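You operate a simulated robot arm through the tools that you are given. There is no shell and no other tool.

You are at the controls of a simulated robot arm. One attempt, no reset.

JOB
Share out the spacers on the top of the low stand. At the end: the orange dowel is on the brown carton (marked "HOOKS"); the 60 mm spacer from the top of the low stand is on the steel parts dish; the 50 mm spacer from the top of the low stand is on the black plate; the 40 mm spacer from the top of the low stand is on the white plate; whatever was shut is shut again. Leave all else as you found it, and nothing knocked over. Set down upright: spacer.

Only the result counts: the job must be done as asked and must still hold three seconds after the hand-in. Knocking over, shifting, dropping, spilling or breaking anything else fails it.

ROBOT AND FRAMES
A 6-joint arm with a two-finger parallel gripper, fixed in place. Base frame: the origin is at the foot of the arm, x ahead of it, y to its left, z up; the work surface is at about z = 0. Readings come in mm, rad, newtons and seconds.
With the tool pointing down near the work surface it reaches from about 180 to 460 mm from the base axis. Its first joint turns from -1.222 to 1.222 rad. Payload 1.9 kg.
The TCP is the grasp point between the finger pads, 23 mm short of the fingertips. In the tool frame z runs along the fingers and y along their closing line. Largest opening 94 mm; finger width 38, thickness 10; the body of the gripper, 54 by 96 mm, starts 39 mm behind the TCP.
Orientation is that of the tool frame in the base frame, as a unit quaternion [x, y, z, w]. With the fingers straight down and closing along the base's y, the tool's x points along the base's -x, its y along +y and its z along -z.

CONTROLS
- The arm moves only by the tool play_rows. Its arguments are lists of equal length, an entry for each row: "delta_pos": the shift along the tool's x, y, z in mm, a list of three; "rot": the turn, a rotation vector about the tool's x, y, z in rad, a list of three; "grip": the closure in counts, from 0 (fully open) to 255 (shut). In form: {"delta_pos": [[x, y, z], ...], "rot": [[wx, wy, wz], ...], "grip": [grip, ...]}. A call has 1 to 20 rows; each row is the pose to reach, as a shift and turn from the pose commanded when the call began, along the tool's axes at that moment. A row lasts 0.2 s, in which the tool goes at most 50 mm and 0.15 rad; a call with a longer step from one row to the next is refused whole, and so is a gripper value outside its range. Where a pose cannot be reached the arm comes as near as it can. A force on the tool above 40 N (or 10 N above the force at the start of the call, whichever is more), or a blocked arm, ends the call early, and 0.2 s more pass. Each finger travels about 108 mm/s and halts on what it meets, pressing with about 30 N; the grip force reading is that of the motor and also rises with nothing between the fingers. The clock runs only during rows and for 0.2 s after the last one: add rows that repeat a pose to give the fingers time. The reply holds the time, the measured pose of the TCP, the force on the tool along the base axes, the opening and the grip force, in the units named above and with some noise, with the torque about the TCP (base axes, N m) and any sound that the robot's microphone picked up.
- Cameras (640 x 400 px; columns grow to the right, rows downward): "scene" is fixed at [69.4, 331.4, 416.4]; the picture's right is [-0.57, -0.82, 0.00], its down [-0.53, 0.36, -0.77] and it looks along [0.63, -0.43, -0.64] (base axes); focal length 220 px, centre (320, 200). "wrist" rides on the gripper at [87, 16, -74] in the tool frame; the picture's right is [-0.18, 0.98, 0.00], its down [-0.58, -0.11, -0.81] and it looks along [-0.79, -0.15, 0.59] (tool axes); focal length 243 px, centre (320, 200). There is no depth. A picture from a camera that has moved, and an enlarged one, comes with that camera's place and axes in the base frame and with its lens.
- get_image(camera): a new picture of that camera. It takes no simulated time.
- inspect(camera, box): a new picture of the part [left, top, right, bottom] of that camera's present view, enlarged. It takes no simulated time.
- hand_in(): hands the job in; it is judged then, once.

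Places have to be worked out from the pictures, the camera data and where the tool is seen. Open the gripper and draw the arm clear of the work before you hand the job in, unless the task says otherwise.

The tools are called after ">>>" as name(argument=value, ...) on one line, values as JSON. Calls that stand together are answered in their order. play_rows: Moves the arm, as the interface text tells. Its arguments: {"type":"object","properties":{"delta_pos":{"type":"array"},"rot":{"type":"array"},"grip":{"type":"array"}},"required":["delta_pos","rot","grip"]} The other tools are called the same way: get_image (camera) takes a picture; inspect (camera, box) takes an enlarged picture of a part of a camera's view; hand_in () hands the job in.

At the start:

```text
t: 0.0
ee_pos: [232.8, 124.6, 262.9]
ee_rot: [0.0, 1.0, 0.001, 0.0]
contact_force: [0.8, -0.1, -0.1]
torque: [0.0, -0.03, -0.01]
opening: 94.1
grasp_force: 0.0
```

scene: 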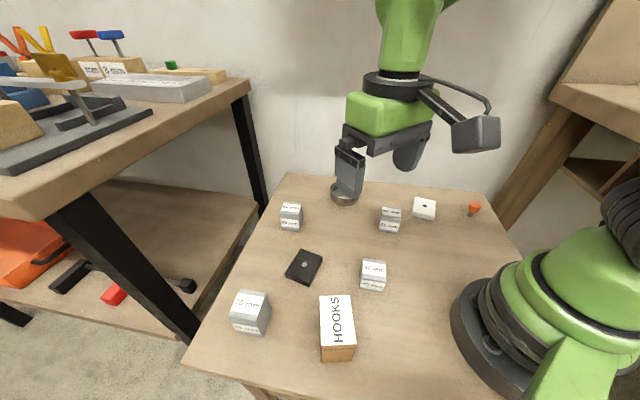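
wrist: 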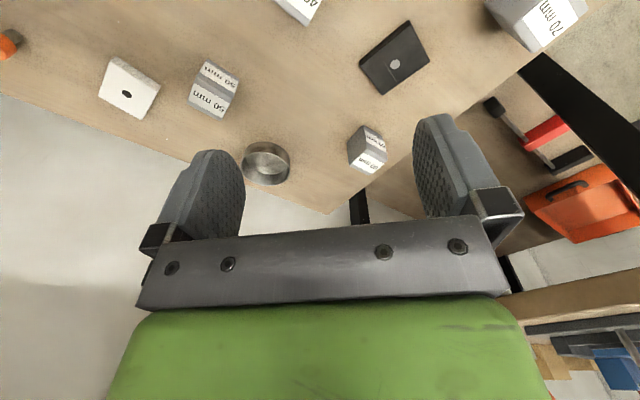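

I'll look closer at the scene before moving: labels on the spacers, plates, the dish, and the dowel.

>>> inspect(camera="scene", box=[260, 170, 420, 270])

>>> inspect(camera="scene", box=[360, 170, 520, 270])

>>> inspect(camera="scene", box=[200, 240, 420, 378])

>>> inspect(camera="wrist", box=[0, 0, 320, 200])

>>> inspect(camera="wrist", box=[260, 0, 640, 238])

>>> inspect(camera="scene", box=[0, 0, 260, 162])

>>> inspect(camera="scene", box=[480, 0, 640, 260])

```text
4.00 times, centred on (340, 220) of scene
camera zoom: at [69.4, 331.4, 416.4], right [-0.57, -0.82, 0.0], down [-0.53, 0.36, -0.77], along [0.63, -0.43, -0.64], focal length 879 px, centre (240, 120)
```

zoom: 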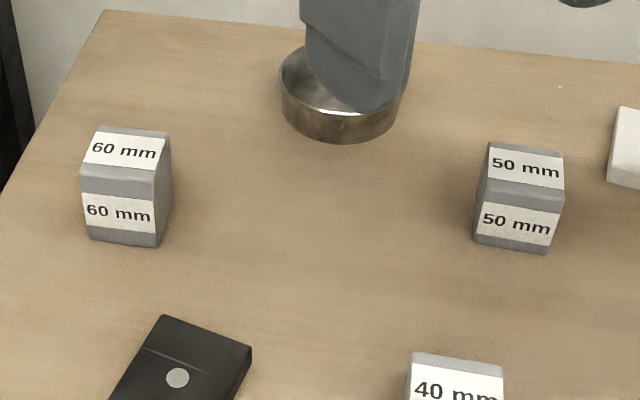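

```text
4.00 times, centred on (440, 220) of scene
camera zoom: at [69.4, 331.4, 416.4], right [-0.57, -0.82, 0.0], down [-0.53, 0.36, -0.77], along [0.63, -0.43, -0.64], focal length 879 px, centre (-160, 120)
```

zoom: 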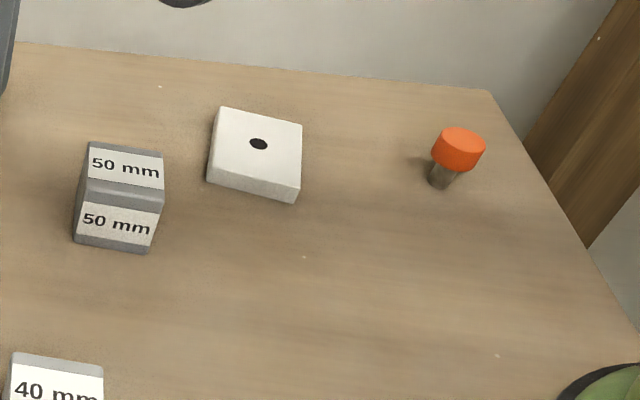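

```text
2.90 times, centred on (310, 309) of scene
camera zoom: at [69.4, 331.4, 416.4], right [-0.57, -0.82, 0.0], down [-0.53, 0.36, -0.77], along [0.63, -0.43, -0.64], focal length 637 px, centre (349, -116)
```

zoom: 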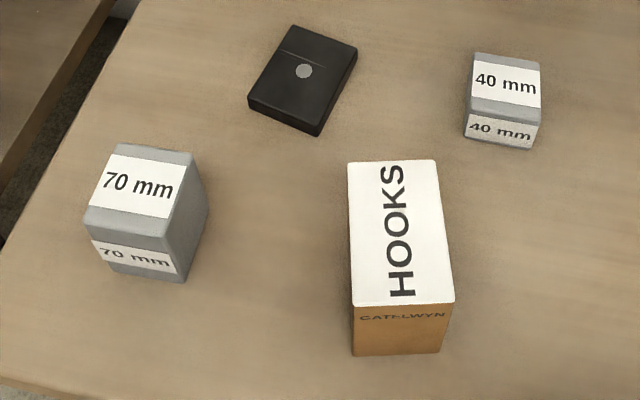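

```text
2.00 times, centred on (160, 100) of wrist
camera zoom: at [146.3, 139.4, 338.4], right [0.18, 0.98, 0.0], down [0.58, -0.11, 0.81], along [0.79, -0.15, -0.59], focal length 485 px, centre (640, 400)
```

zoom: 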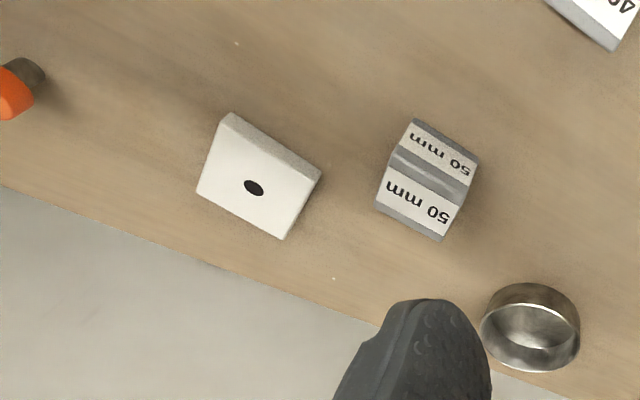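

```text
1.68 times, centred on (450, 119) of wrist
camera zoom: at [146.3, 139.4, 338.4], right [0.18, 0.98, 0.0], down [0.58, -0.11, 0.81], along [0.79, -0.15, -0.59], focal length 408 px, centre (102, 336)
```

zoom: 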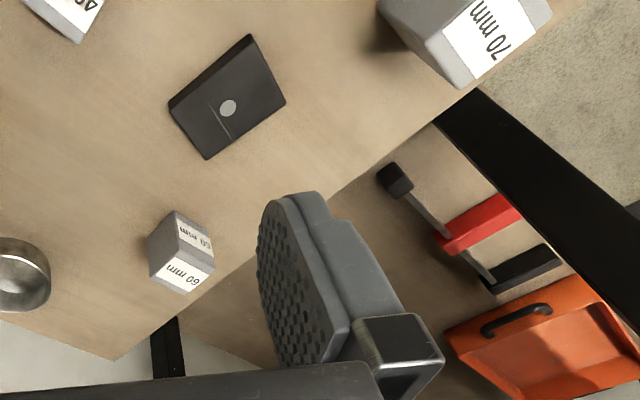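

```text
2.46 times, centred on (130, 81) of scene
camera zoom: at [69.4, 331.4, 416.4], right [-0.57, -0.82, 0.0], down [-0.53, 0.36, -0.77], along [0.63, -0.43, -0.64], focal length 541 px, centre (788, 493)
```

zoom: 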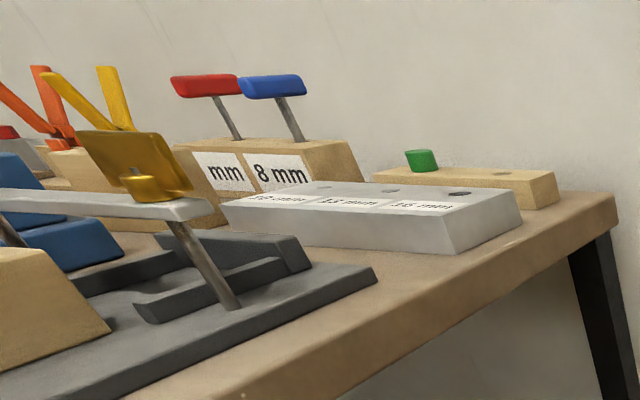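

```text
1.54 times, centred on (560, 130) of scene
camera zoom: at [69.4, 331.4, 416.4], right [-0.57, -0.82, 0.0], down [-0.53, 0.36, -0.77], along [0.63, -0.43, -0.64], focal length 338 px, centre (-49, 308)
```

zoom: 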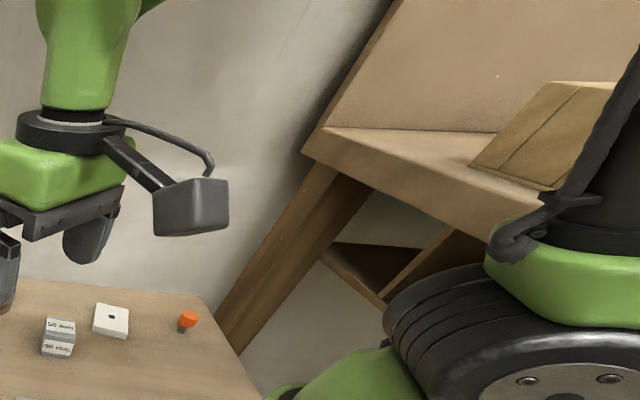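

The spacers on the stand (40, 50, 60, 70), two plates, dish, dowel and carton are all visible, and the layout is turned by about 45°. I'll enlarge the wrist view of the 60 mm spacer and dish to fix their positions, since they look close to the reach limit.

>>> inspect(camera="wrist", box=[328, 110, 408, 180])

>>> inspect(camera="wrist", box=[230, 130, 310, 190])

>>> inspect(camera="scene", box=[272, 190, 312, 240])

>>> inspect(camera="scene", box=[460, 195, 500, 220])

```text
5.71 times, centred on (368, 145) of wrist
camera zoom: at [146.3, 139.4, 338.4], right [0.18, 0.98, 0.0], down [0.58, -0.11, 0.81], along [0.79, -0.15, -0.59], focal length 1386 px, centre (46, 514)
```

zoom: 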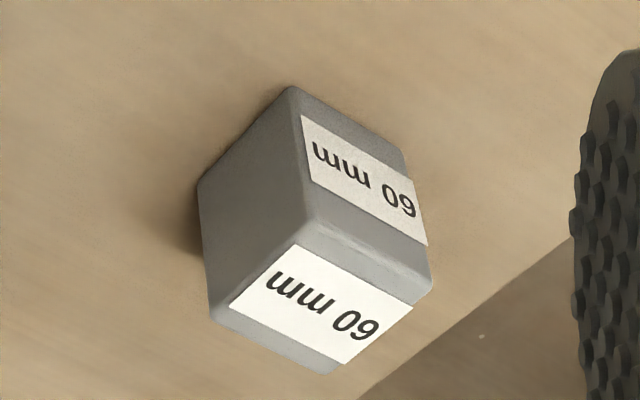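

```text
6.67 times, centred on (270, 160) of wrist
camera zoom: at [146.3, 139.4, 338.4], right [0.18, 0.98, 0.0], down [0.58, -0.11, 0.81], along [0.79, -0.15, -0.59], focal length 1618 px, centre (653, 467)
```

zoom: 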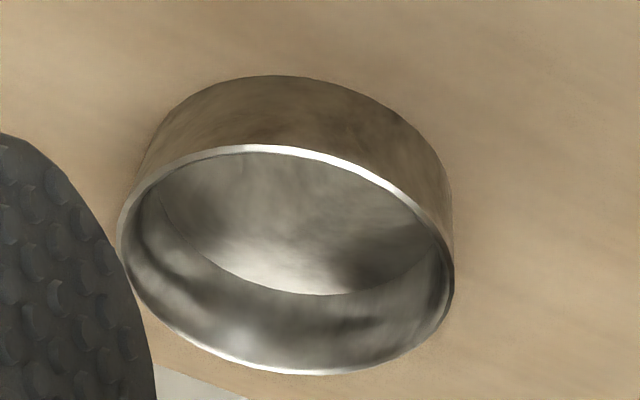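

```text
8.00 times, centred on (292, 215) of scene
camera zoom: at [69.4, 331.4, 416.4], right [-0.57, -0.82, 0.0], down [-0.53, 0.36, -0.77], along [0.63, -0.43, -0.64], focal length 1758 px, centre (544, 80)
```

zoom: 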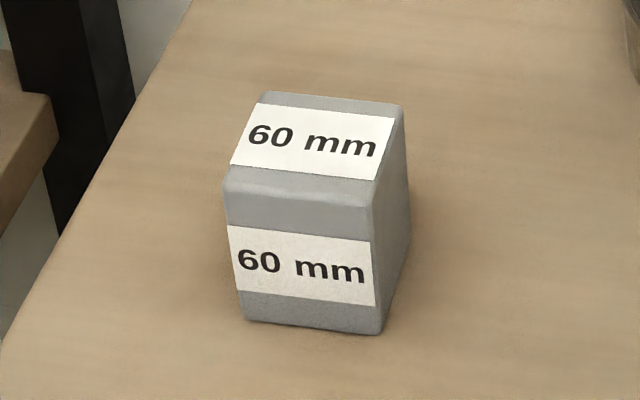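

```text
16.00 times, centred on (480, 208) of scene
camera zoom: at [69.4, 331.4, 416.4], right [-0.57, -0.82, 0.0], down [-0.53, 0.36, -0.77], along [0.63, -0.43, -0.64], focal length 3516 px, centre (-2240, 80)
```

zoom: 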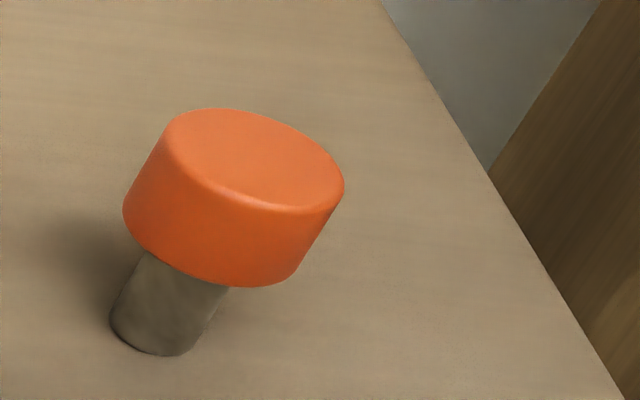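

The base of the 60 mm spacer is about 45 mm square, turned 45°, and centred near (437, 165). The dish is about 90 mm wide near (451, -20) with a rim about 27 mm high. I'll move above the 60 mm spacer at a safe height, with the gripper turned 45°.

>>> play_rows(delta_pos=[[-24.6, 4.7, 5], [-49.3, 9.4, 14], [-74, 14, 24], [-98.6, 18.7, 34], [-123, 23.4, 44], [-148, 28, 54], [-172.5, 32.7, 64], [-197.2, 37.4, 72.9], [-197.2, 37.4, 72.9]], rot=[[0, 0, -0.1], [0, 0, -0.2], [0, 0, -0.3], [0, 0, -0.4], [0, 0, -0.5], [0, 0, -0.6], [0, 0, -0.7], [0, 0, -0.7854], [0, 0, -0.7854]], grip=[0, 0, 0, 0, 0, 0, 0, 0, 0])

```text
t: 2.0
ee_pos: [425.2, 161.3, 188.4]
ee_rot: [-0.383, 0.924, 0.0, -0.001]
contact_force: [-0.2, -0.1, 0.9]
torque: [0.03, 0.02, -0.01]
opening: 94.2
grasp_force: 0.0
out of reach, approached as far as the arm can: row 8, 9
```

The arm topped out near radius 455 at this height. I'll check the wrist view to see how the spacer sits relative to the fingers.

>>> get_image(camera="wrist")

>>> get_image(camera="scene")

```text
taken
camera wrist: at [353.5, 111.0, 263.9], right [-0.57, 0.82, 0.0], down [0.49, 0.33, 0.81], along [0.66, 0.46, -0.59], focal length 243 px, centre (320, 200)
```

wrist: 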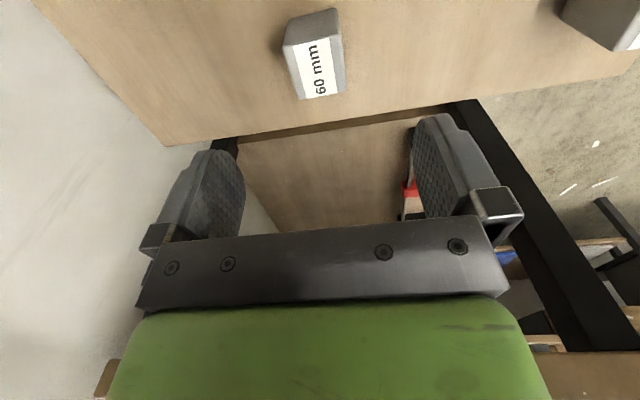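

```text
taken
```

scene: 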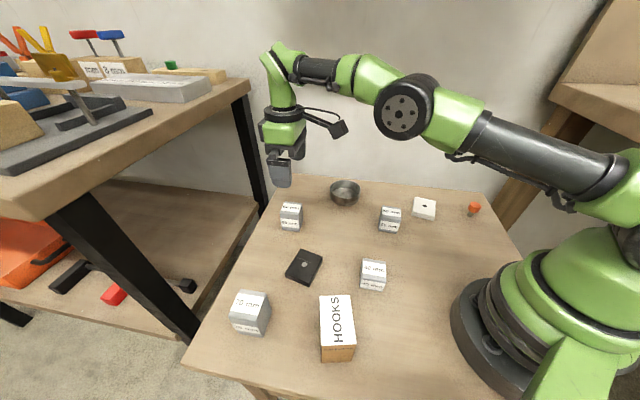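

>>> inspect(camera="wrist", box=[272, 0, 368, 105])

>>> inspect(camera="scene", box=[240, 110, 380, 240])

```text
3.81 times, centred on (320, 52) of wrist
camera zoom: at [353.5, 111.0, 263.9], right [-0.57, 0.82, 0.0], down [0.49, 0.33, 0.81], along [0.66, 0.46, -0.59], focal length 924 px, centre (320, 762)
```

zoom: 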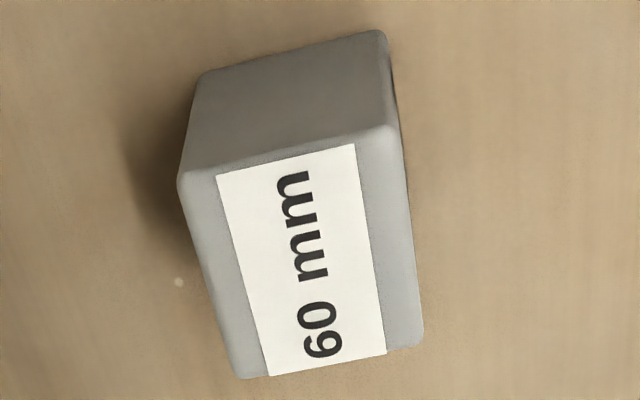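

```text
3.08 times, centred on (310, 175) of scene
camera zoom: at [69.4, 331.4, 416.4], right [-0.57, -0.82, 0.0], down [-0.53, 0.36, -0.77], along [0.63, -0.43, -0.64], focal length 676 px, centre (351, 277)
```

zoom: 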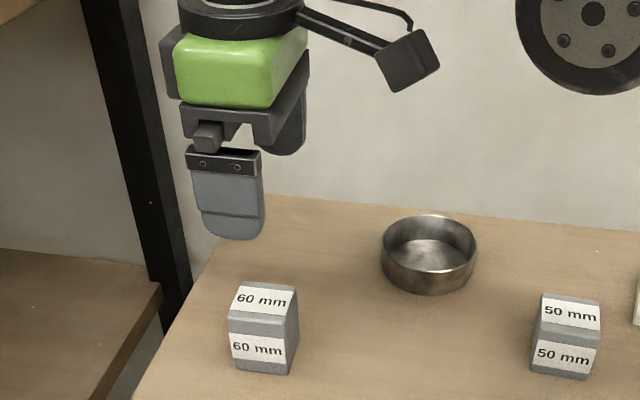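

The 60 mm spacer's centre refines to (435.5, 165). I'll descend to z≈100, where the tips are still above the spacer, and see how far the arm reaches at lower height.

>>> play_rows(delta_pos=[[-2, -0.5, 30], [-4, -1, 60], [-5.7, -1.4, 90], [-5.7, -1.4, 90], [-5.7, -1.4, 90]], rot=[[0, 0, 0], [0, 0, 0], [0, 0, 0], [0, 0, 0], [0, 0, 0]], grip=[0, 0, 0, 0, 0])

```text
t: 3.2
ee_pos: [431.0, 166.9, 100.3]
ee_rot: [-0.383, 0.924, 0.0, 0.001]
contact_force: [-0.7, 0.2, 0.3]
torque: [-0.06, 0.01, 0.01]
opening: 94.1
grasp_force: 0.0
```

>>> play_rows(delta_pos=[[0, 0, 0], [0, 0, 0]], rot=[[0, 0, 0], [0, 0, 0]], grip=[0, 0])

>>> get_image(camera="wrist")

```text
t: 3.8
ee_pos: [432.2, 165.6, 100.3]
ee_rot: [-0.383, 0.924, 0.001, 0.0]
contact_force: [-0.2, -0.2, -0.7]
torque: [-0.01, -0.04, 0.0]
opening: 93.9
grasp_force: 0.1
```

```text
taken
camera wrist: at [359.9, 114.7, 175.1], right [-0.56, 0.83, 0.0], down [0.49, 0.33, 0.81], along [0.67, 0.46, -0.59], focal length 243 px, centre (320, 200)
```

wrist: 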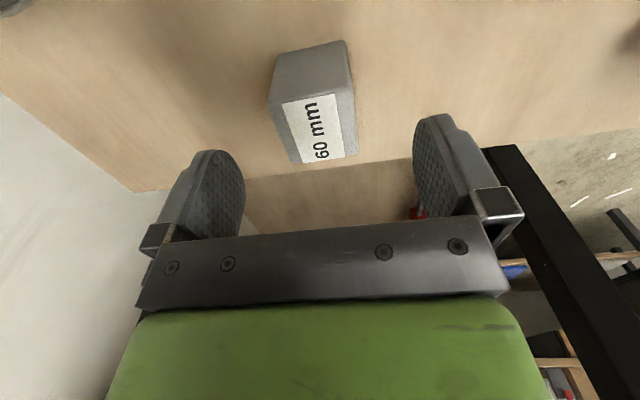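

The TCP is at about (432.5, 165.5, 100), nearly over the spacer and square to it. I'll nudge to centre and descend to z≈56 with the fingers open on both sides.

>>> play_rows(delta_pos=[[-1.4, -2.1, 0], [-1.4, -2.1, 15], [-1.4, -2.1, 30], [-1.4, -2.1, 44.5], [-1.4, -2.1, 44.5], [-1.4, -2.1, 44.5]], rot=[[0, 0, 0], [0, 0, 0], [0, 0, 0], [0, 0, 0], [0, 0, 0], [0, 0, 0]], grip=[0, 0, 0, 0, 0, 0])

>>> get_image(camera="wrist")

```text
t: 5.2
ee_pos: [429.0, 165.1, 55.5]
ee_rot: [-0.382, 0.924, 0.0, 0.001]
contact_force: [0.6, 1.1, 1.0]
torque: [0.01, -0.03, -0.01]
opening: 93.6
grasp_force: 0.0
out of reach, approached as far as the arm can: row 4, 5, 6
```

```text
taken
camera wrist: at [356.8, 113.9, 130.0], right [-0.57, 0.82, 0.0], down [0.49, 0.33, 0.81], along [0.67, 0.46, -0.59], focal length 243 px, centre (320, 200)
```

wrist: 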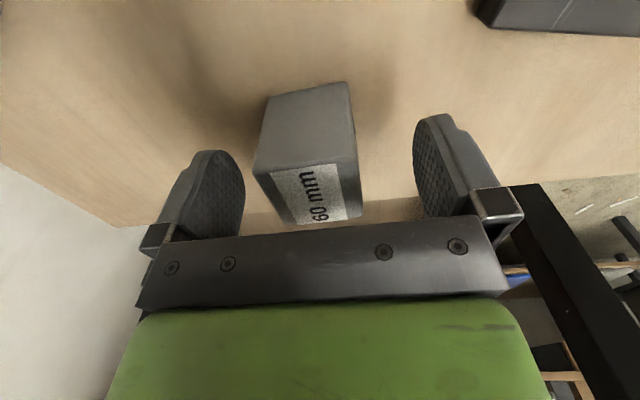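

The reach limit leaves the TCP at about (429.5, 164.5), with the spacer 4 mm off-centre along the closing line. I'll slide sideways at constant radius to centre it, then check.

>>> play_rows(delta_pos=[[1.8, -3.9, 0], [1.8, -3.9, 0], [1.8, -3.9, 0]], rot=[[0, 0, 0], [0, 0, 0], [0, 0, 0]], grip=[0, 0, 0])

>>> inspect(camera="wrist", box=[160, 60, 480, 260])

```text
t: 6.0
ee_pos: [429.8, 161.5, 53.9]
ee_rot: [-0.383, 0.924, 0.0, 0.002]
contact_force: [-0.1, -0.6, -0.3]
torque: [0.02, -0.05, -0.01]
opening: 93.9
grasp_force: 0.0
```

```text
2.00 times, centred on (320, 160) of wrist
camera zoom: at [358.3, 110.0, 130.1], right [-0.57, 0.82, 0.0], down [0.49, 0.33, 0.81], along [0.67, 0.46, -0.59], focal length 485 px, centre (320, 280)
```

zoom: 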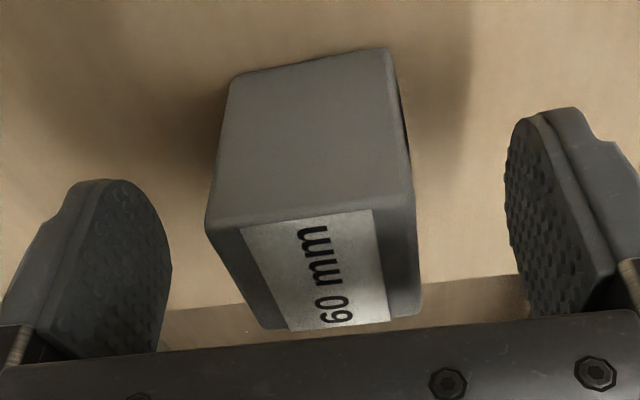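

The spacer is centred between the fingers, so I'll close on it.

>>> play_rows(delta_pos=[[0, 0, 0], [0, 0, 0], [0, 0, 0], [0, 0, 0]], rot=[[0, 0, 0], [0, 0, 0], [0, 0, 0], [0, 0, 0]], grip=[220, 220, 220, 220])

>>> inspect(camera="wrist", box=[160, 60, 480, 260])

```text
t: 7.0
ee_pos: [430.8, 161.3, 54.9]
ee_rot: [-0.383, 0.924, 0.0, 0.001]
contact_force: [1.0, -1.7, 2.4]
torque: [-0.03, -0.05, -0.02]
opening: 45.5
grasp_force: 30.1
```

```text
2.00 times, centred on (320, 160) of wrist
camera zoom: at [358.3, 110.0, 130.2], right [-0.57, 0.82, 0.0], down [0.49, 0.33, 0.81], along [0.67, 0.46, -0.59], focal length 485 px, centre (320, 280)
```

zoom: 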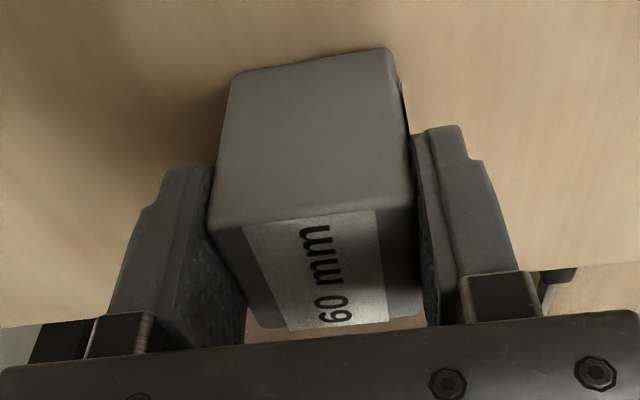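

I have a firm grip (45.5 mm, 30 N), with the spacer about 5 mm forward of the TCP. I'll lift straight up first and then draw slightly inward to stay within reach.

>>> play_rows(delta_pos=[[0, 0, -10], [0, 0, -25], [6, 3, -45], [14, 6.5, -65], [22.7, 10.4, -85], [22.7, 10.4, -85]], rot=[[0, 0, 0], [0, 0, 0], [0, 0, 0], [0, 0, 0], [0, 0, 0], [0, 0, 0]], grip=[220, 220, 220, 220, 220, 220])

>>> get_image(camera="scene")

>>> inspect(camera="wrist", box=[160, 60, 480, 260])

```text
t: 8.4
ee_pos: [406.8, 153.1, 140.1]
ee_rot: [-0.383, 0.924, 0.0, 0.001]
contact_force: [0.0, 1.0, -0.4]
torque: [0.02, -0.01, 0.0]
opening: 45.5
grasp_force: 29.4
```

```text
taken
```

scene: 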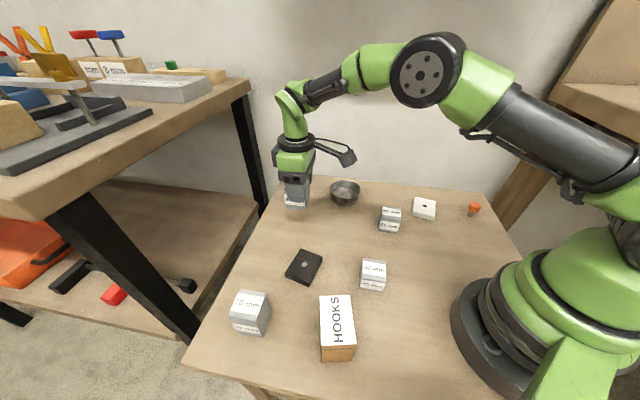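

```text
2.00 times, centred on (320, 160) of wrist
camera zoom: at [335.2, 101.4, 215.2], right [-0.57, 0.82, 0.0], down [0.49, 0.33, 0.81], along [0.67, 0.46, -0.59], focal length 485 px, centre (320, 280)
```

zoom: 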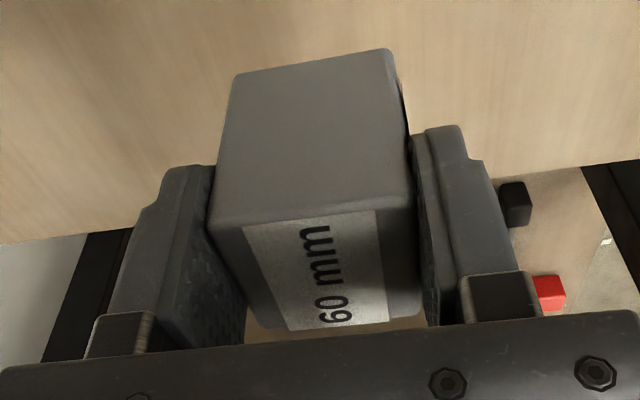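

The spacer is held with no slip. The dish is now unobstructed in the scene view, so I'll enlarge it to pin down its centre and rim height.

>>> inspect(camera="scene", box=[320, 165, 376, 215])

```text
8.00 times, centred on (348, 190) of scene
camera zoom: at [69.4, 331.4, 416.4], right [-0.57, -0.82, 0.0], down [-0.53, 0.36, -0.77], along [0.63, -0.43, -0.64], focal length 1758 px, centre (96, 280)
```

zoom: 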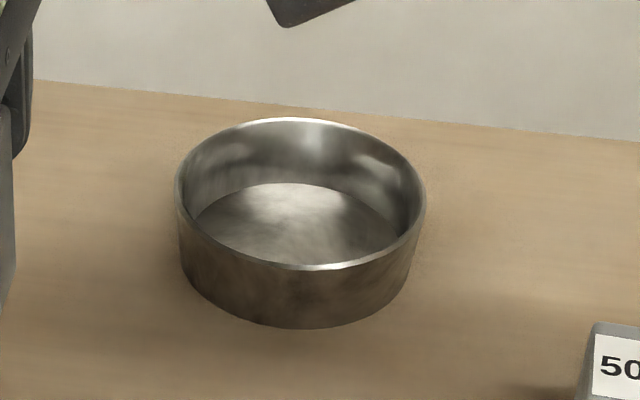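

The dish centre is (451, -22), outer diameter about 91 mm, rim about 27 mm high. I'll carry the spacer over it at z≈140 and turn the gripper back square to the base.

>>> play_rows(delta_pos=[[12, -18.8, 0], [24.1, -37.6, 0], [36.2, -56.4, 0], [48.2, -75.1, 0], [60.3, -93.9, 0], [72.4, -112.7, 0], [84.4, -131.5, 0], [96.5, -150.3, 0], [96.5, -150.3, 0], [96.5, -150.3, 0]], rot=[[0, 0, 0.0982], [0, 0, 0.1963], [0, 0, 0.2945], [0, 0, 0.3927], [0, 0, 0.4909], [0, 0, 0.589], [0, 0, 0.6872], [0, 0, 0.7854], [0, 0, 0.7854], [0, 0, 0.7854]], grip=[220, 220, 220, 220, 220, 220, 220, 220, 220, 220])

>>> inspect(camera="scene", box=[280, 115, 400, 215])

>>> get_image(camera="wrist")

```text
t: 10.6
ee_pos: [444.1, -20.9, 140.2]
ee_rot: [0.0, 1.0, 0.001, 0.0]
contact_force: [0.5, 0.0, -1.0]
torque: [-0.02, 0.02, -0.01]
opening: 45.5
grasp_force: 29.9
```

```text
4.00 times, centred on (340, 165) of scene
camera zoom: at [69.4, 331.4, 416.4], right [-0.57, -0.82, 0.0], down [-0.53, 0.36, -0.77], along [0.63, -0.43, -0.64], focal length 879 px, centre (240, 340)
```

zoom: 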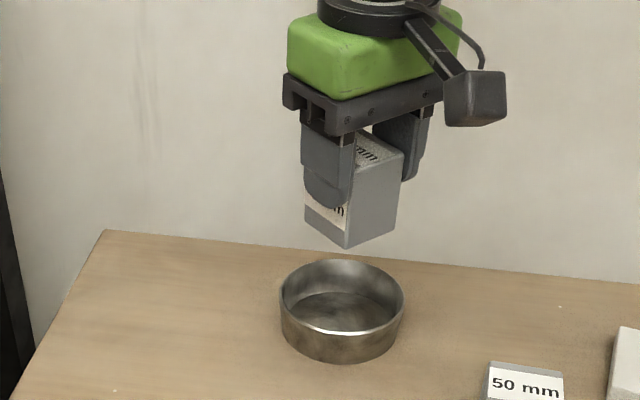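

```text
taken
camera wrist: at [359.8, -7.0, 215.9], right [0.18, 0.98, 0.0], down [0.58, -0.11, 0.81], along [0.79, -0.15, -0.59], focal length 243 px, centre (320, 200)
```

wrist: 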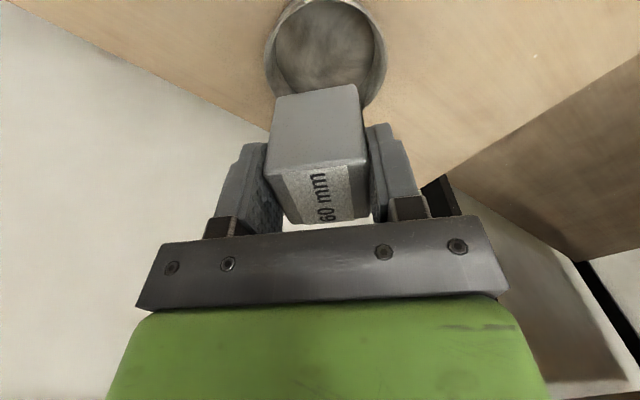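

The spacer is over the dish, and projecting it straight down lands near the dish centre. I'll lower to just above the floor and check.

>>> play_rows(delta_pos=[[0, 0, 15], [0, 0, 30], [0, 0, 45], [0, 0, 60], [0, 0, 72], [0, 0, 76], [0, 0, 76]], rot=[[0, 0, 0], [0, 0, 0], [0, 0, 0], [0, 0, 0], [0, 0, 0], [0, 0, 0], [0, 0, 0]], grip=[220, 220, 220, 220, 220, 220, 220])

>>> inspect(camera="scene", box=[310, 150, 380, 215])

>>> get_image(camera="wrist")

```text
t: 12.2
ee_pos: [445.7, -22.3, 64.1]
ee_rot: [0.0, 1.0, 0.001, 0.0]
contact_force: [-0.9, -0.7, -0.9]
torque: [0.0, -0.02, 0.0]
opening: 45.4
grasp_force: 30.8
```

```text
6.15 times, centred on (345, 182) of scene
camera zoom: at [69.4, 331.4, 416.4], right [-0.57, -0.82, 0.0], down [-0.53, 0.36, -0.77], along [0.63, -0.43, -0.64], focal length 1352 px, centre (166, 308)
```

zoom: 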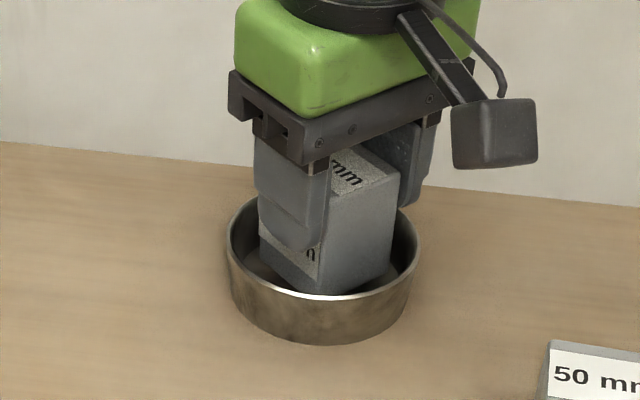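

```text
taken
camera wrist: at [359.5, -8.0, 139.1], right [0.18, 0.98, 0.0], down [0.58, -0.11, 0.81], along [0.79, -0.15, -0.59], focal length 243 px, centre (320, 200)
```

wrist: 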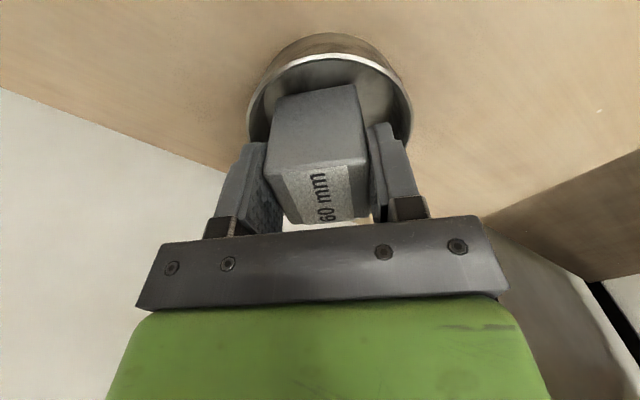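

>>> inspect(camera="wrist", box=[230, 20, 430, 160])

```text
2.86 times, centred on (330, 90) of wrist
camera zoom: at [359.5, -8.0, 139.1], right [0.18, 0.98, 0.0], down [0.58, -0.11, 0.81], along [0.79, -0.15, -0.59], focal length 693 px, centre (291, 514)
```

zoom: 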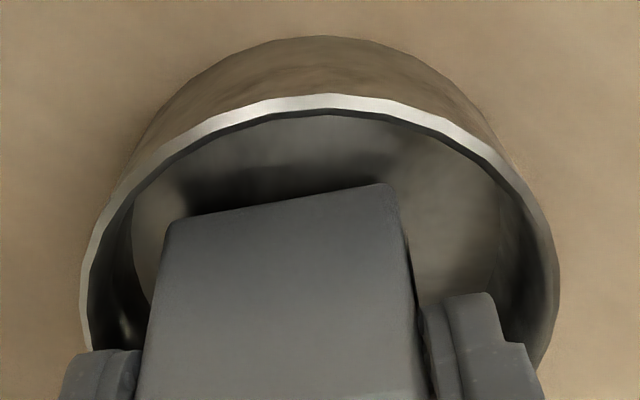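

Inside the dish, the spacer sits about (+4, -4.6) mm off the dish centre. I'll shift it (-4, +4) and then lower in small steps, watching for contact with the floor.

>>> play_rows(delta_pos=[[2, 2, 0], [4, 4, 0], [4, 4, 2], [4, 4, 4], [4, 4, 5], [4, 4, 5]], rot=[[0, 0, 0], [0, 0, 0], [0, 0, 0], [0, 0, 0], [0, 0, 0], [0, 0, 0]], grip=[220, 220, 220, 220, 220, 220])

>>> inspect(camera="wrist", box=[230, 20, 430, 160])

```text
t: 13.6
ee_pos: [441.9, -18.5, 58.9]
ee_rot: [0.001, 1.0, 0.0, 0.0]
contact_force: [-0.4, 0.5, -0.3]
torque: [0.04, -0.01, -0.01]
opening: 45.1
grasp_force: 30.2
```

```text
2.86 times, centred on (330, 90) of wrist
camera zoom: at [355.3, -4.1, 134.4], right [0.18, 0.98, 0.0], down [0.58, -0.11, 0.81], along [0.79, -0.15, -0.59], focal length 693 px, centre (291, 514)
```

zoom: 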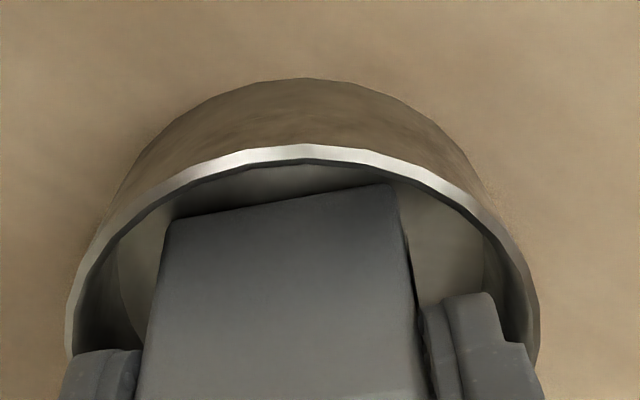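

It's now centred in the dish. I'll lower by 1 mm steps until the force shows contact.

>>> play_rows(delta_pos=[[0, 0, 1], [0, 0, 2], [0, 0, 2]], rot=[[0, 0, 0], [0, 0, 0], [0, 0, 0]], grip=[220, 220, 220])

```text
t: 14.4
ee_pos: [442.8, -18.0, 57.9]
ee_rot: [0.0, 1.0, 0.0, 0.003]
contact_force: [-1.7, 0.2, 25.0]
torque: [-0.01, -0.04, -0.06]
opening: 45.8
grasp_force: 30.0
```

The spacer is on the floor, pressing at 25 N. I'll back off about 1 mm to unload, open the fingers (tips at z≈35, above the rim), and rise straight up.

>>> play_rows(delta_pos=[[0, 0, -1], [0, 0, -1], [0, 0, -1], [0, 0, -1], [0, 0, -1]], rot=[[0, 0, 0], [0, 0, 0], [0, 0, 0], [0, 0, 0], [0, 0, 0]], grip=[220, 110, 60, 0, 0])

>>> inspect(camera="wrist", box=[160, 20, 480, 240])

>>> inspect(camera="scene", box=[310, 150, 380, 215])

```text
t: 15.6
ee_pos: [441.7, -17.5, 58.1]
ee_rot: [0.0, 1.0, 0.001, 0.0]
contact_force: [-0.8, 1.0, 0.4]
torque: [-0.01, 0.04, 0.0]
opening: 94.0
grasp_force: 0.0
```

```text
1.82 times, centred on (320, 130) of wrist
camera zoom: at [355.5, -3.5, 133.3], right [0.18, 0.98, 0.0], down [0.58, -0.11, 0.81], along [0.79, -0.15, -0.59], focal length 441 px, centre (320, 327)
```

zoom: 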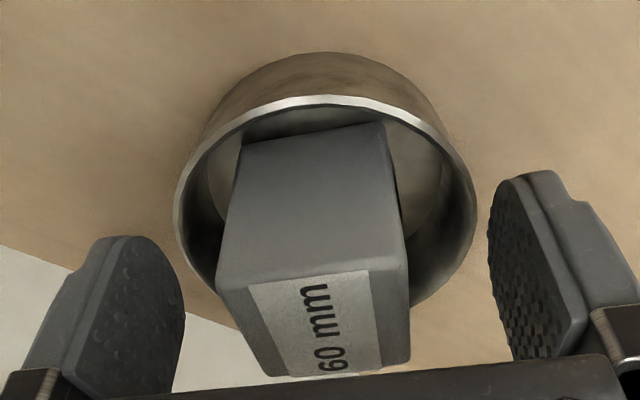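

```text
6.15 times, centred on (345, 182) of scene
camera zoom: at [69.4, 331.4, 416.4], right [-0.57, -0.82, 0.0], down [-0.53, 0.36, -0.77], along [0.63, -0.43, -0.64], focal length 1352 px, centre (166, 308)
```

zoom: 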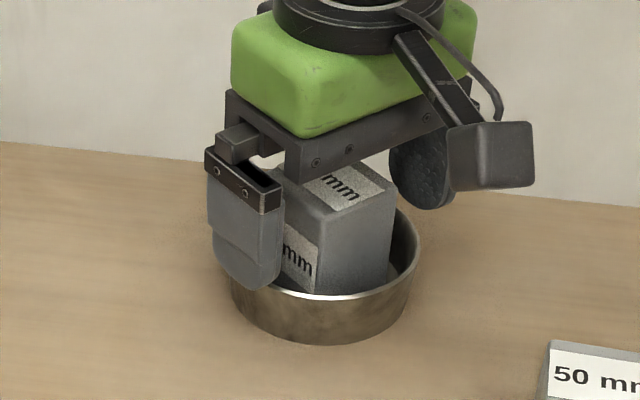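

The spacer is standing in the dish and released. I'll rise clear, then move over the 50 mm spacer with the gripper turned 45°.

>>> play_rows(delta_pos=[[0, 0, -25], [0, 0, -60], [0, 0, -92], [19, -2, -97], [38, -4, -102], [57, -6, -107], [76, -8, -112], [95, -10, -117], [114, -12, -122], [133, -14, -127], [152, -15, -132], [152, -15, -132]], rot=[[0, 0, 0], [0, 0, 0], [0, 0, 0], [0, 0, -0.0982], [0, 0, -0.1963], [0, 0, -0.2945], [0, 0, -0.3927], [0, 0, -0.4909], [0, 0, -0.589], [0, 0, -0.6872], [0, 0, -0.7854], [0, 0, -0.7854]], grip=[0, 0, 0, 0, 0, 0, 0, 0, 0, 0, 0, 0])

>>> get_image(camera="wrist")

>>> get_image(camera="scene")

```text
t: 18.2
ee_pos: [288.9, -30.9, 191.0]
ee_rot: [-0.383, 0.924, 0.001, 0.001]
contact_force: [0.0, 0.2, 0.9]
torque: [0.0, 0.0, 0.01]
opening: 94.2
grasp_force: 0.1
```

```text
taken
camera wrist: at [216.1, -84.1, 266.2], right [-0.57, 0.82, 0.0], down [0.49, 0.33, 0.81], along [0.66, 0.46, -0.59], focal length 243 px, centre (320, 200)
```

wrist: 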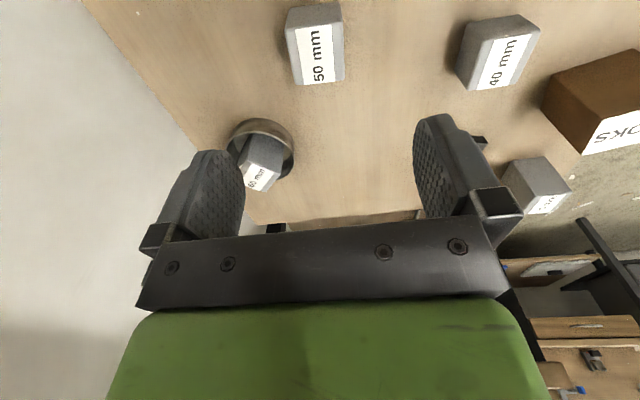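

```text
taken
```

scene: 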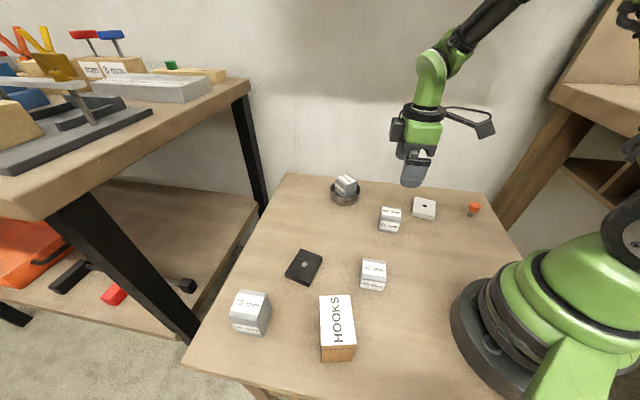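

The 60 mm spacer is standing upright in the dish. I'll enlarge the 50 mm spacer and the dish to check both.

>>> inspect(camera="wrist", box=[265, 0, 365, 95])

>>> inspect(camera="scene", box=[320, 160, 420, 240])

>>> inspect(camera="wrist", box=[440, 0, 640, 160])

```text
4.21 times, centred on (315, 48) of wrist
camera zoom: at [216.1, -84.1, 266.2], right [-0.57, 0.82, 0.0], down [0.49, 0.33, 0.81], along [0.66, 0.46, -0.59], focal length 1022 px, centre (341, 842)
```

zoom: 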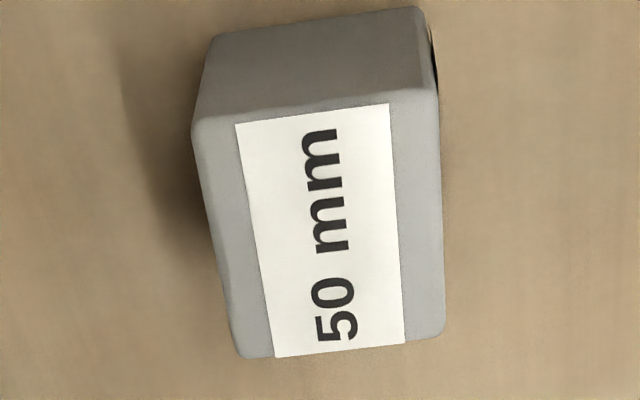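

```text
5.00 times, centred on (370, 200) of scene
camera zoom: at [69.4, 331.4, 416.4], right [-0.57, -0.82, 0.0], down [-0.53, 0.36, -0.77], along [0.63, -0.43, -0.64], focal length 1099 px, centre (70, 200)
```

zoom: 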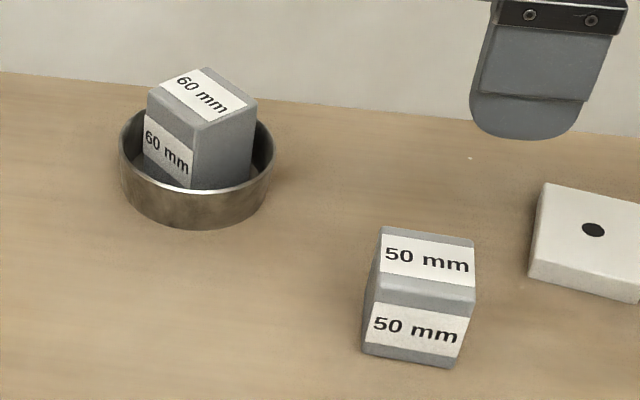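

```text
2.50 times, centred on (540, 80) of wrist
camera zoom: at [216.1, -84.1, 266.2], right [-0.57, 0.82, 0.0], down [0.49, 0.33, 0.81], along [0.66, 0.46, -0.59], focal length 606 px, centre (-230, 500)
```

zoom: 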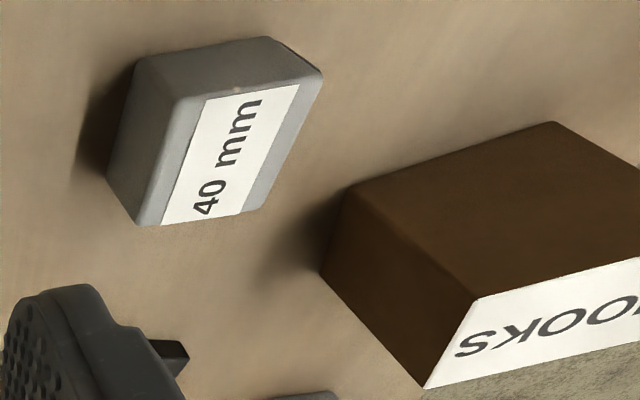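

The 50 mm spacer's centre is (294, -32.5), turned about 41°. I'll turn the gripper to match, centre it, and descend to z≈90 first.

>>> play_rows(delta_pos=[[-3, -3.7, 20], [-3, -3.7, 50], [-3, -3.7, 80], [-3, -3.7, 101], [-3, -3.7, 101]], rot=[[0, 0, 0.03], [0, 0, 0.061], [0, 0, 0.061], [0, 0, 0.061], [0, 0, 0.061]], grip=[0, 0, 0, 0, 0])

>>> inspect(camera="wrist", box=[160, 40, 480, 240])

```text
t: 19.4
ee_pos: [293.4, -33.6, 92.3]
ee_rot: [-0.355, 0.935, -0.001, 0.001]
contact_force: [-0.4, 0.5, 0.0]
torque: [0.0, 0.02, 0.01]
opening: 94.1
grasp_force: 0.0
```

```text
2.00 times, centred on (320, 140) of wrist
camera zoom: at [218.3, -81.7, 165.7], right [-0.51, 0.86, 0.0], down [0.51, 0.3, 0.81], along [0.69, 0.41, -0.59], focal length 485 px, centre (320, 320)
```

zoom: 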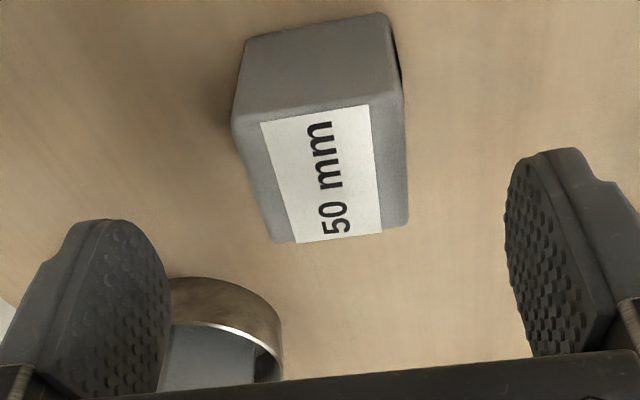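

Aligned and centred. I'll descend to z≈33 around the 50 mm spacer.

>>> play_rows(delta_pos=[[0, 0, 18], [0, 0, 36], [0, 0, 50], [0, 0, 58], [0, 0, 58]], rot=[[0, 0, 0], [0, 0, 0], [0, 0, 0], [0, 0, 0], [0, 0, 0]], grip=[0, 0, 0, 0, 0])

>>> inspect(camera="wrist", box=[160, 60, 480, 260])

```text
t: 20.6
ee_pos: [292.6, -34.0, 31.5]
ee_rot: [-0.354, 0.935, 0.001, 0.0]
contact_force: [0.0, 0.5, -0.2]
torque: [0.01, 0.0, 0.02]
opening: 93.7
grasp_force: 0.0
```

```text
2.00 times, centred on (320, 160) of wrist
camera zoom: at [218.7, -80.6, 106.6], right [-0.51, 0.86, 0.0], down [0.51, 0.3, 0.81], along [0.69, 0.41, -0.59], focal length 485 px, centre (320, 280)
```

zoom: 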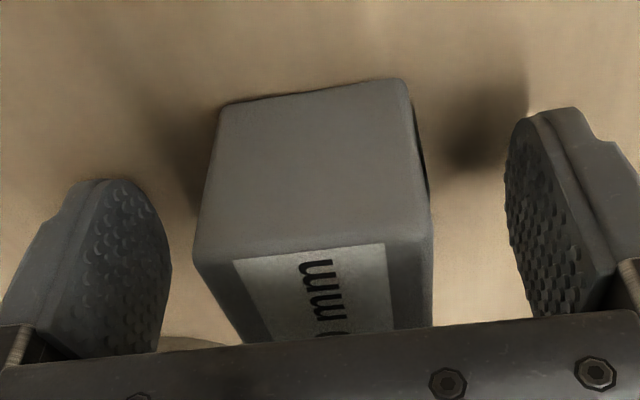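

It's straddling the spacer with clearance on both sides, so I'll close.

>>> play_rows(delta_pos=[[0, 0, 0], [0, 0, 0], [0, 0, 0], [0, 0, 0]], rot=[[0, 0, 0], [0, 0, 0], [0, 0, 0], [0, 0, 0]], grip=[220, 220, 220, 220])

>>> inspect(camera="wrist", box=[160, 60, 480, 260])

>>> inspect(camera="scene", box=[275, 235, 335, 295])

```text
t: 21.6
ee_pos: [294.3, -33.7, 30.8]
ee_rot: [-0.355, 0.935, 0.0, 0.001]
contact_force: [0.8, 0.5, -0.2]
torque: [0.04, -0.01, -0.01]
opening: 45.4
grasp_force: 29.9
```

```text
2.00 times, centred on (320, 160) of wrist
camera zoom: at [218.7, -80.6, 106.8], right [-0.51, 0.86, 0.0], down [0.51, 0.3, 0.81], along [0.69, 0.41, -0.59], focal length 485 px, centre (320, 280)
```

zoom: 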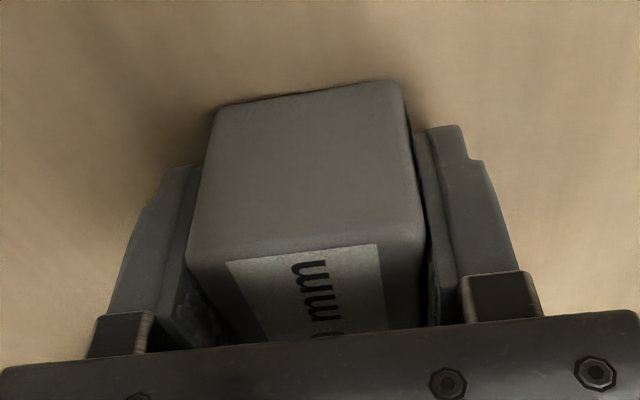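

```text
6.67 times, centred on (305, 265) of scene
camera zoom: at [69.4, 331.4, 416.4], right [-0.57, -0.82, 0.0], down [-0.53, 0.36, -0.77], along [0.63, -0.43, -0.64], focal length 1465 px, centre (420, -233)
```

zoom: 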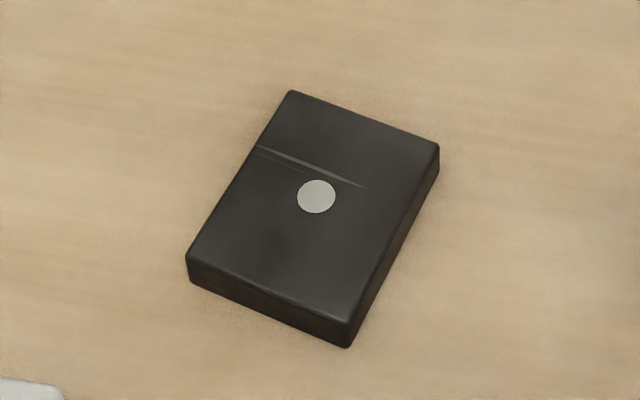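

The 50 mm spacer is gripped and centred. The black plate is 55×69 mm, about 13 mm thick, centred at (308, 206.5) with its short edge at about 31.5°. I'll lift, carry the spacer over and align it with the plate.

>>> play_rows(delta_pos=[[0, 0, -15], [0, 0, -50], [0, 0, -88], [-21.2, 21.3, -88], [-42.4, 42.6, -88], [-63.6, 63.9, -88], [-84.8, 85.2, -88], [-106, 106.6, -88], [-127.2, 127.9, -88], [-148.4, 149.2, -88], [-169.6, 170.5, -88], [-169.6, 170.5, -88], [-169.6, 170.5, -88]], rot=[[0, 0, 0], [0, 0, 0], [0, 0, 0], [0, 0, 0.022], [0, 0, 0.044], [0, 0, 0.065], [0, 0, 0.087], [0, 0, 0.109], [0, 0, 0.131], [0, 0, 0.153], [0, 0, 0.1745], [0, 0, 0.1745], [0, 0, 0.1745]], grip=[220, 220, 220, 220, 220, 220, 220, 220, 220, 220, 220, 220, 220])

>>> get_image(camera="scene")

>>> get_image(camera="wrist")

```text
t: 24.4
ee_pos: [307.8, 208.2, 119.1]
ee_rot: [-0.271, 0.963, 0.0, 0.0]
contact_force: [0.0, 0.4, -0.7]
torque: [0.01, 0.02, -0.02]
opening: 45.7
grasp_force: 30.1
```

```text
taken
```

scene: 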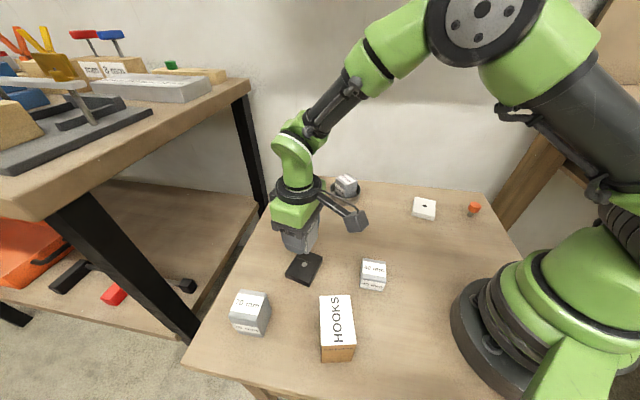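

```text
taken
camera wrist: at [226.2, 174.4, 194.3], right [-0.36, 0.93, 0.0], down [0.55, 0.21, 0.81], along [0.75, 0.29, -0.59], focal length 243 px, centre (320, 200)
```

wrist: 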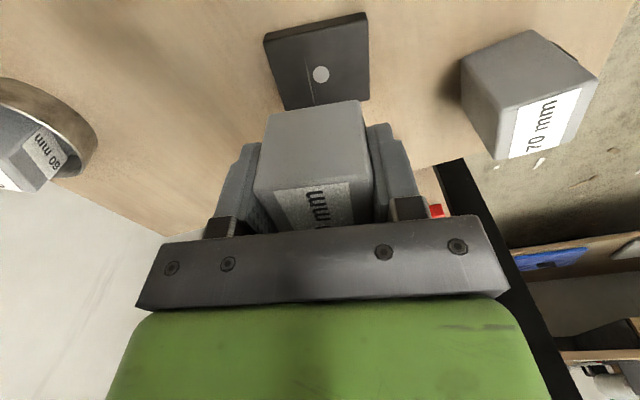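

The spacer is positioned over the plate; the wrist view gives the plate disc at (309, 207) and the TCP at (308, 207). I'll lower to just above it.

>>> play_rows(delta_pos=[[0, 0, 20], [0, 0, 40], [0, 0, 58], [0, 0, 67], [0, 0, 67]], rot=[[0, 0, 0], [0, 0, 0], [0, 0, 0], [0, 0, 0], [0, 0, 0]], grip=[220, 220, 220, 220, 220])

>>> inspect(camera="scene", box=[265, 215, 345, 295])

>>> inspect(camera="wrist", box=[220, 30, 420, 170])

```text
t: 25.6
ee_pos: [307.2, 206.7, 52.6]
ee_rot: [-0.272, 0.962, 0.0, 0.002]
contact_force: [-0.2, -0.1, -1.3]
torque: [0.01, -0.02, 0.0]
opening: 45.6
grasp_force: 30.2
```

```text
5.00 times, centred on (305, 255) of scene
camera zoom: at [69.4, 331.4, 416.4], right [-0.57, -0.82, 0.0], down [-0.53, 0.36, -0.77], along [0.63, -0.43, -0.64], focal length 1099 px, centre (395, -75)
```

zoom: 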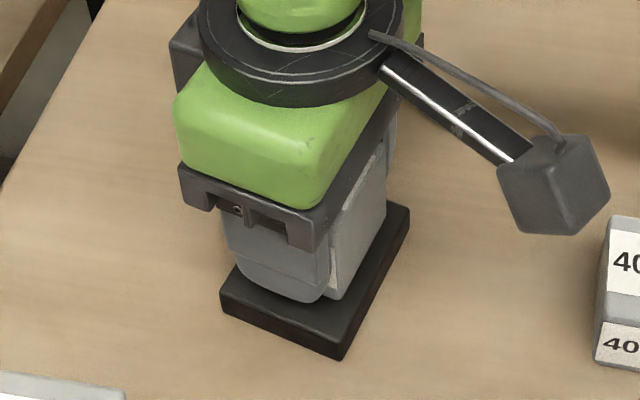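

```text
2.86 times, centred on (320, 100) of wrist
camera zoom: at [226.0, 174.3, 127.3], right [-0.36, 0.93, 0.0], down [0.55, 0.21, 0.81], along [0.75, 0.29, -0.59], focal length 693 px, centre (320, 486)
```

zoom: 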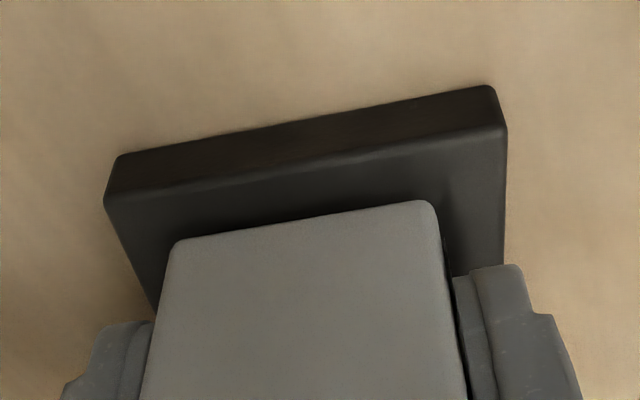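

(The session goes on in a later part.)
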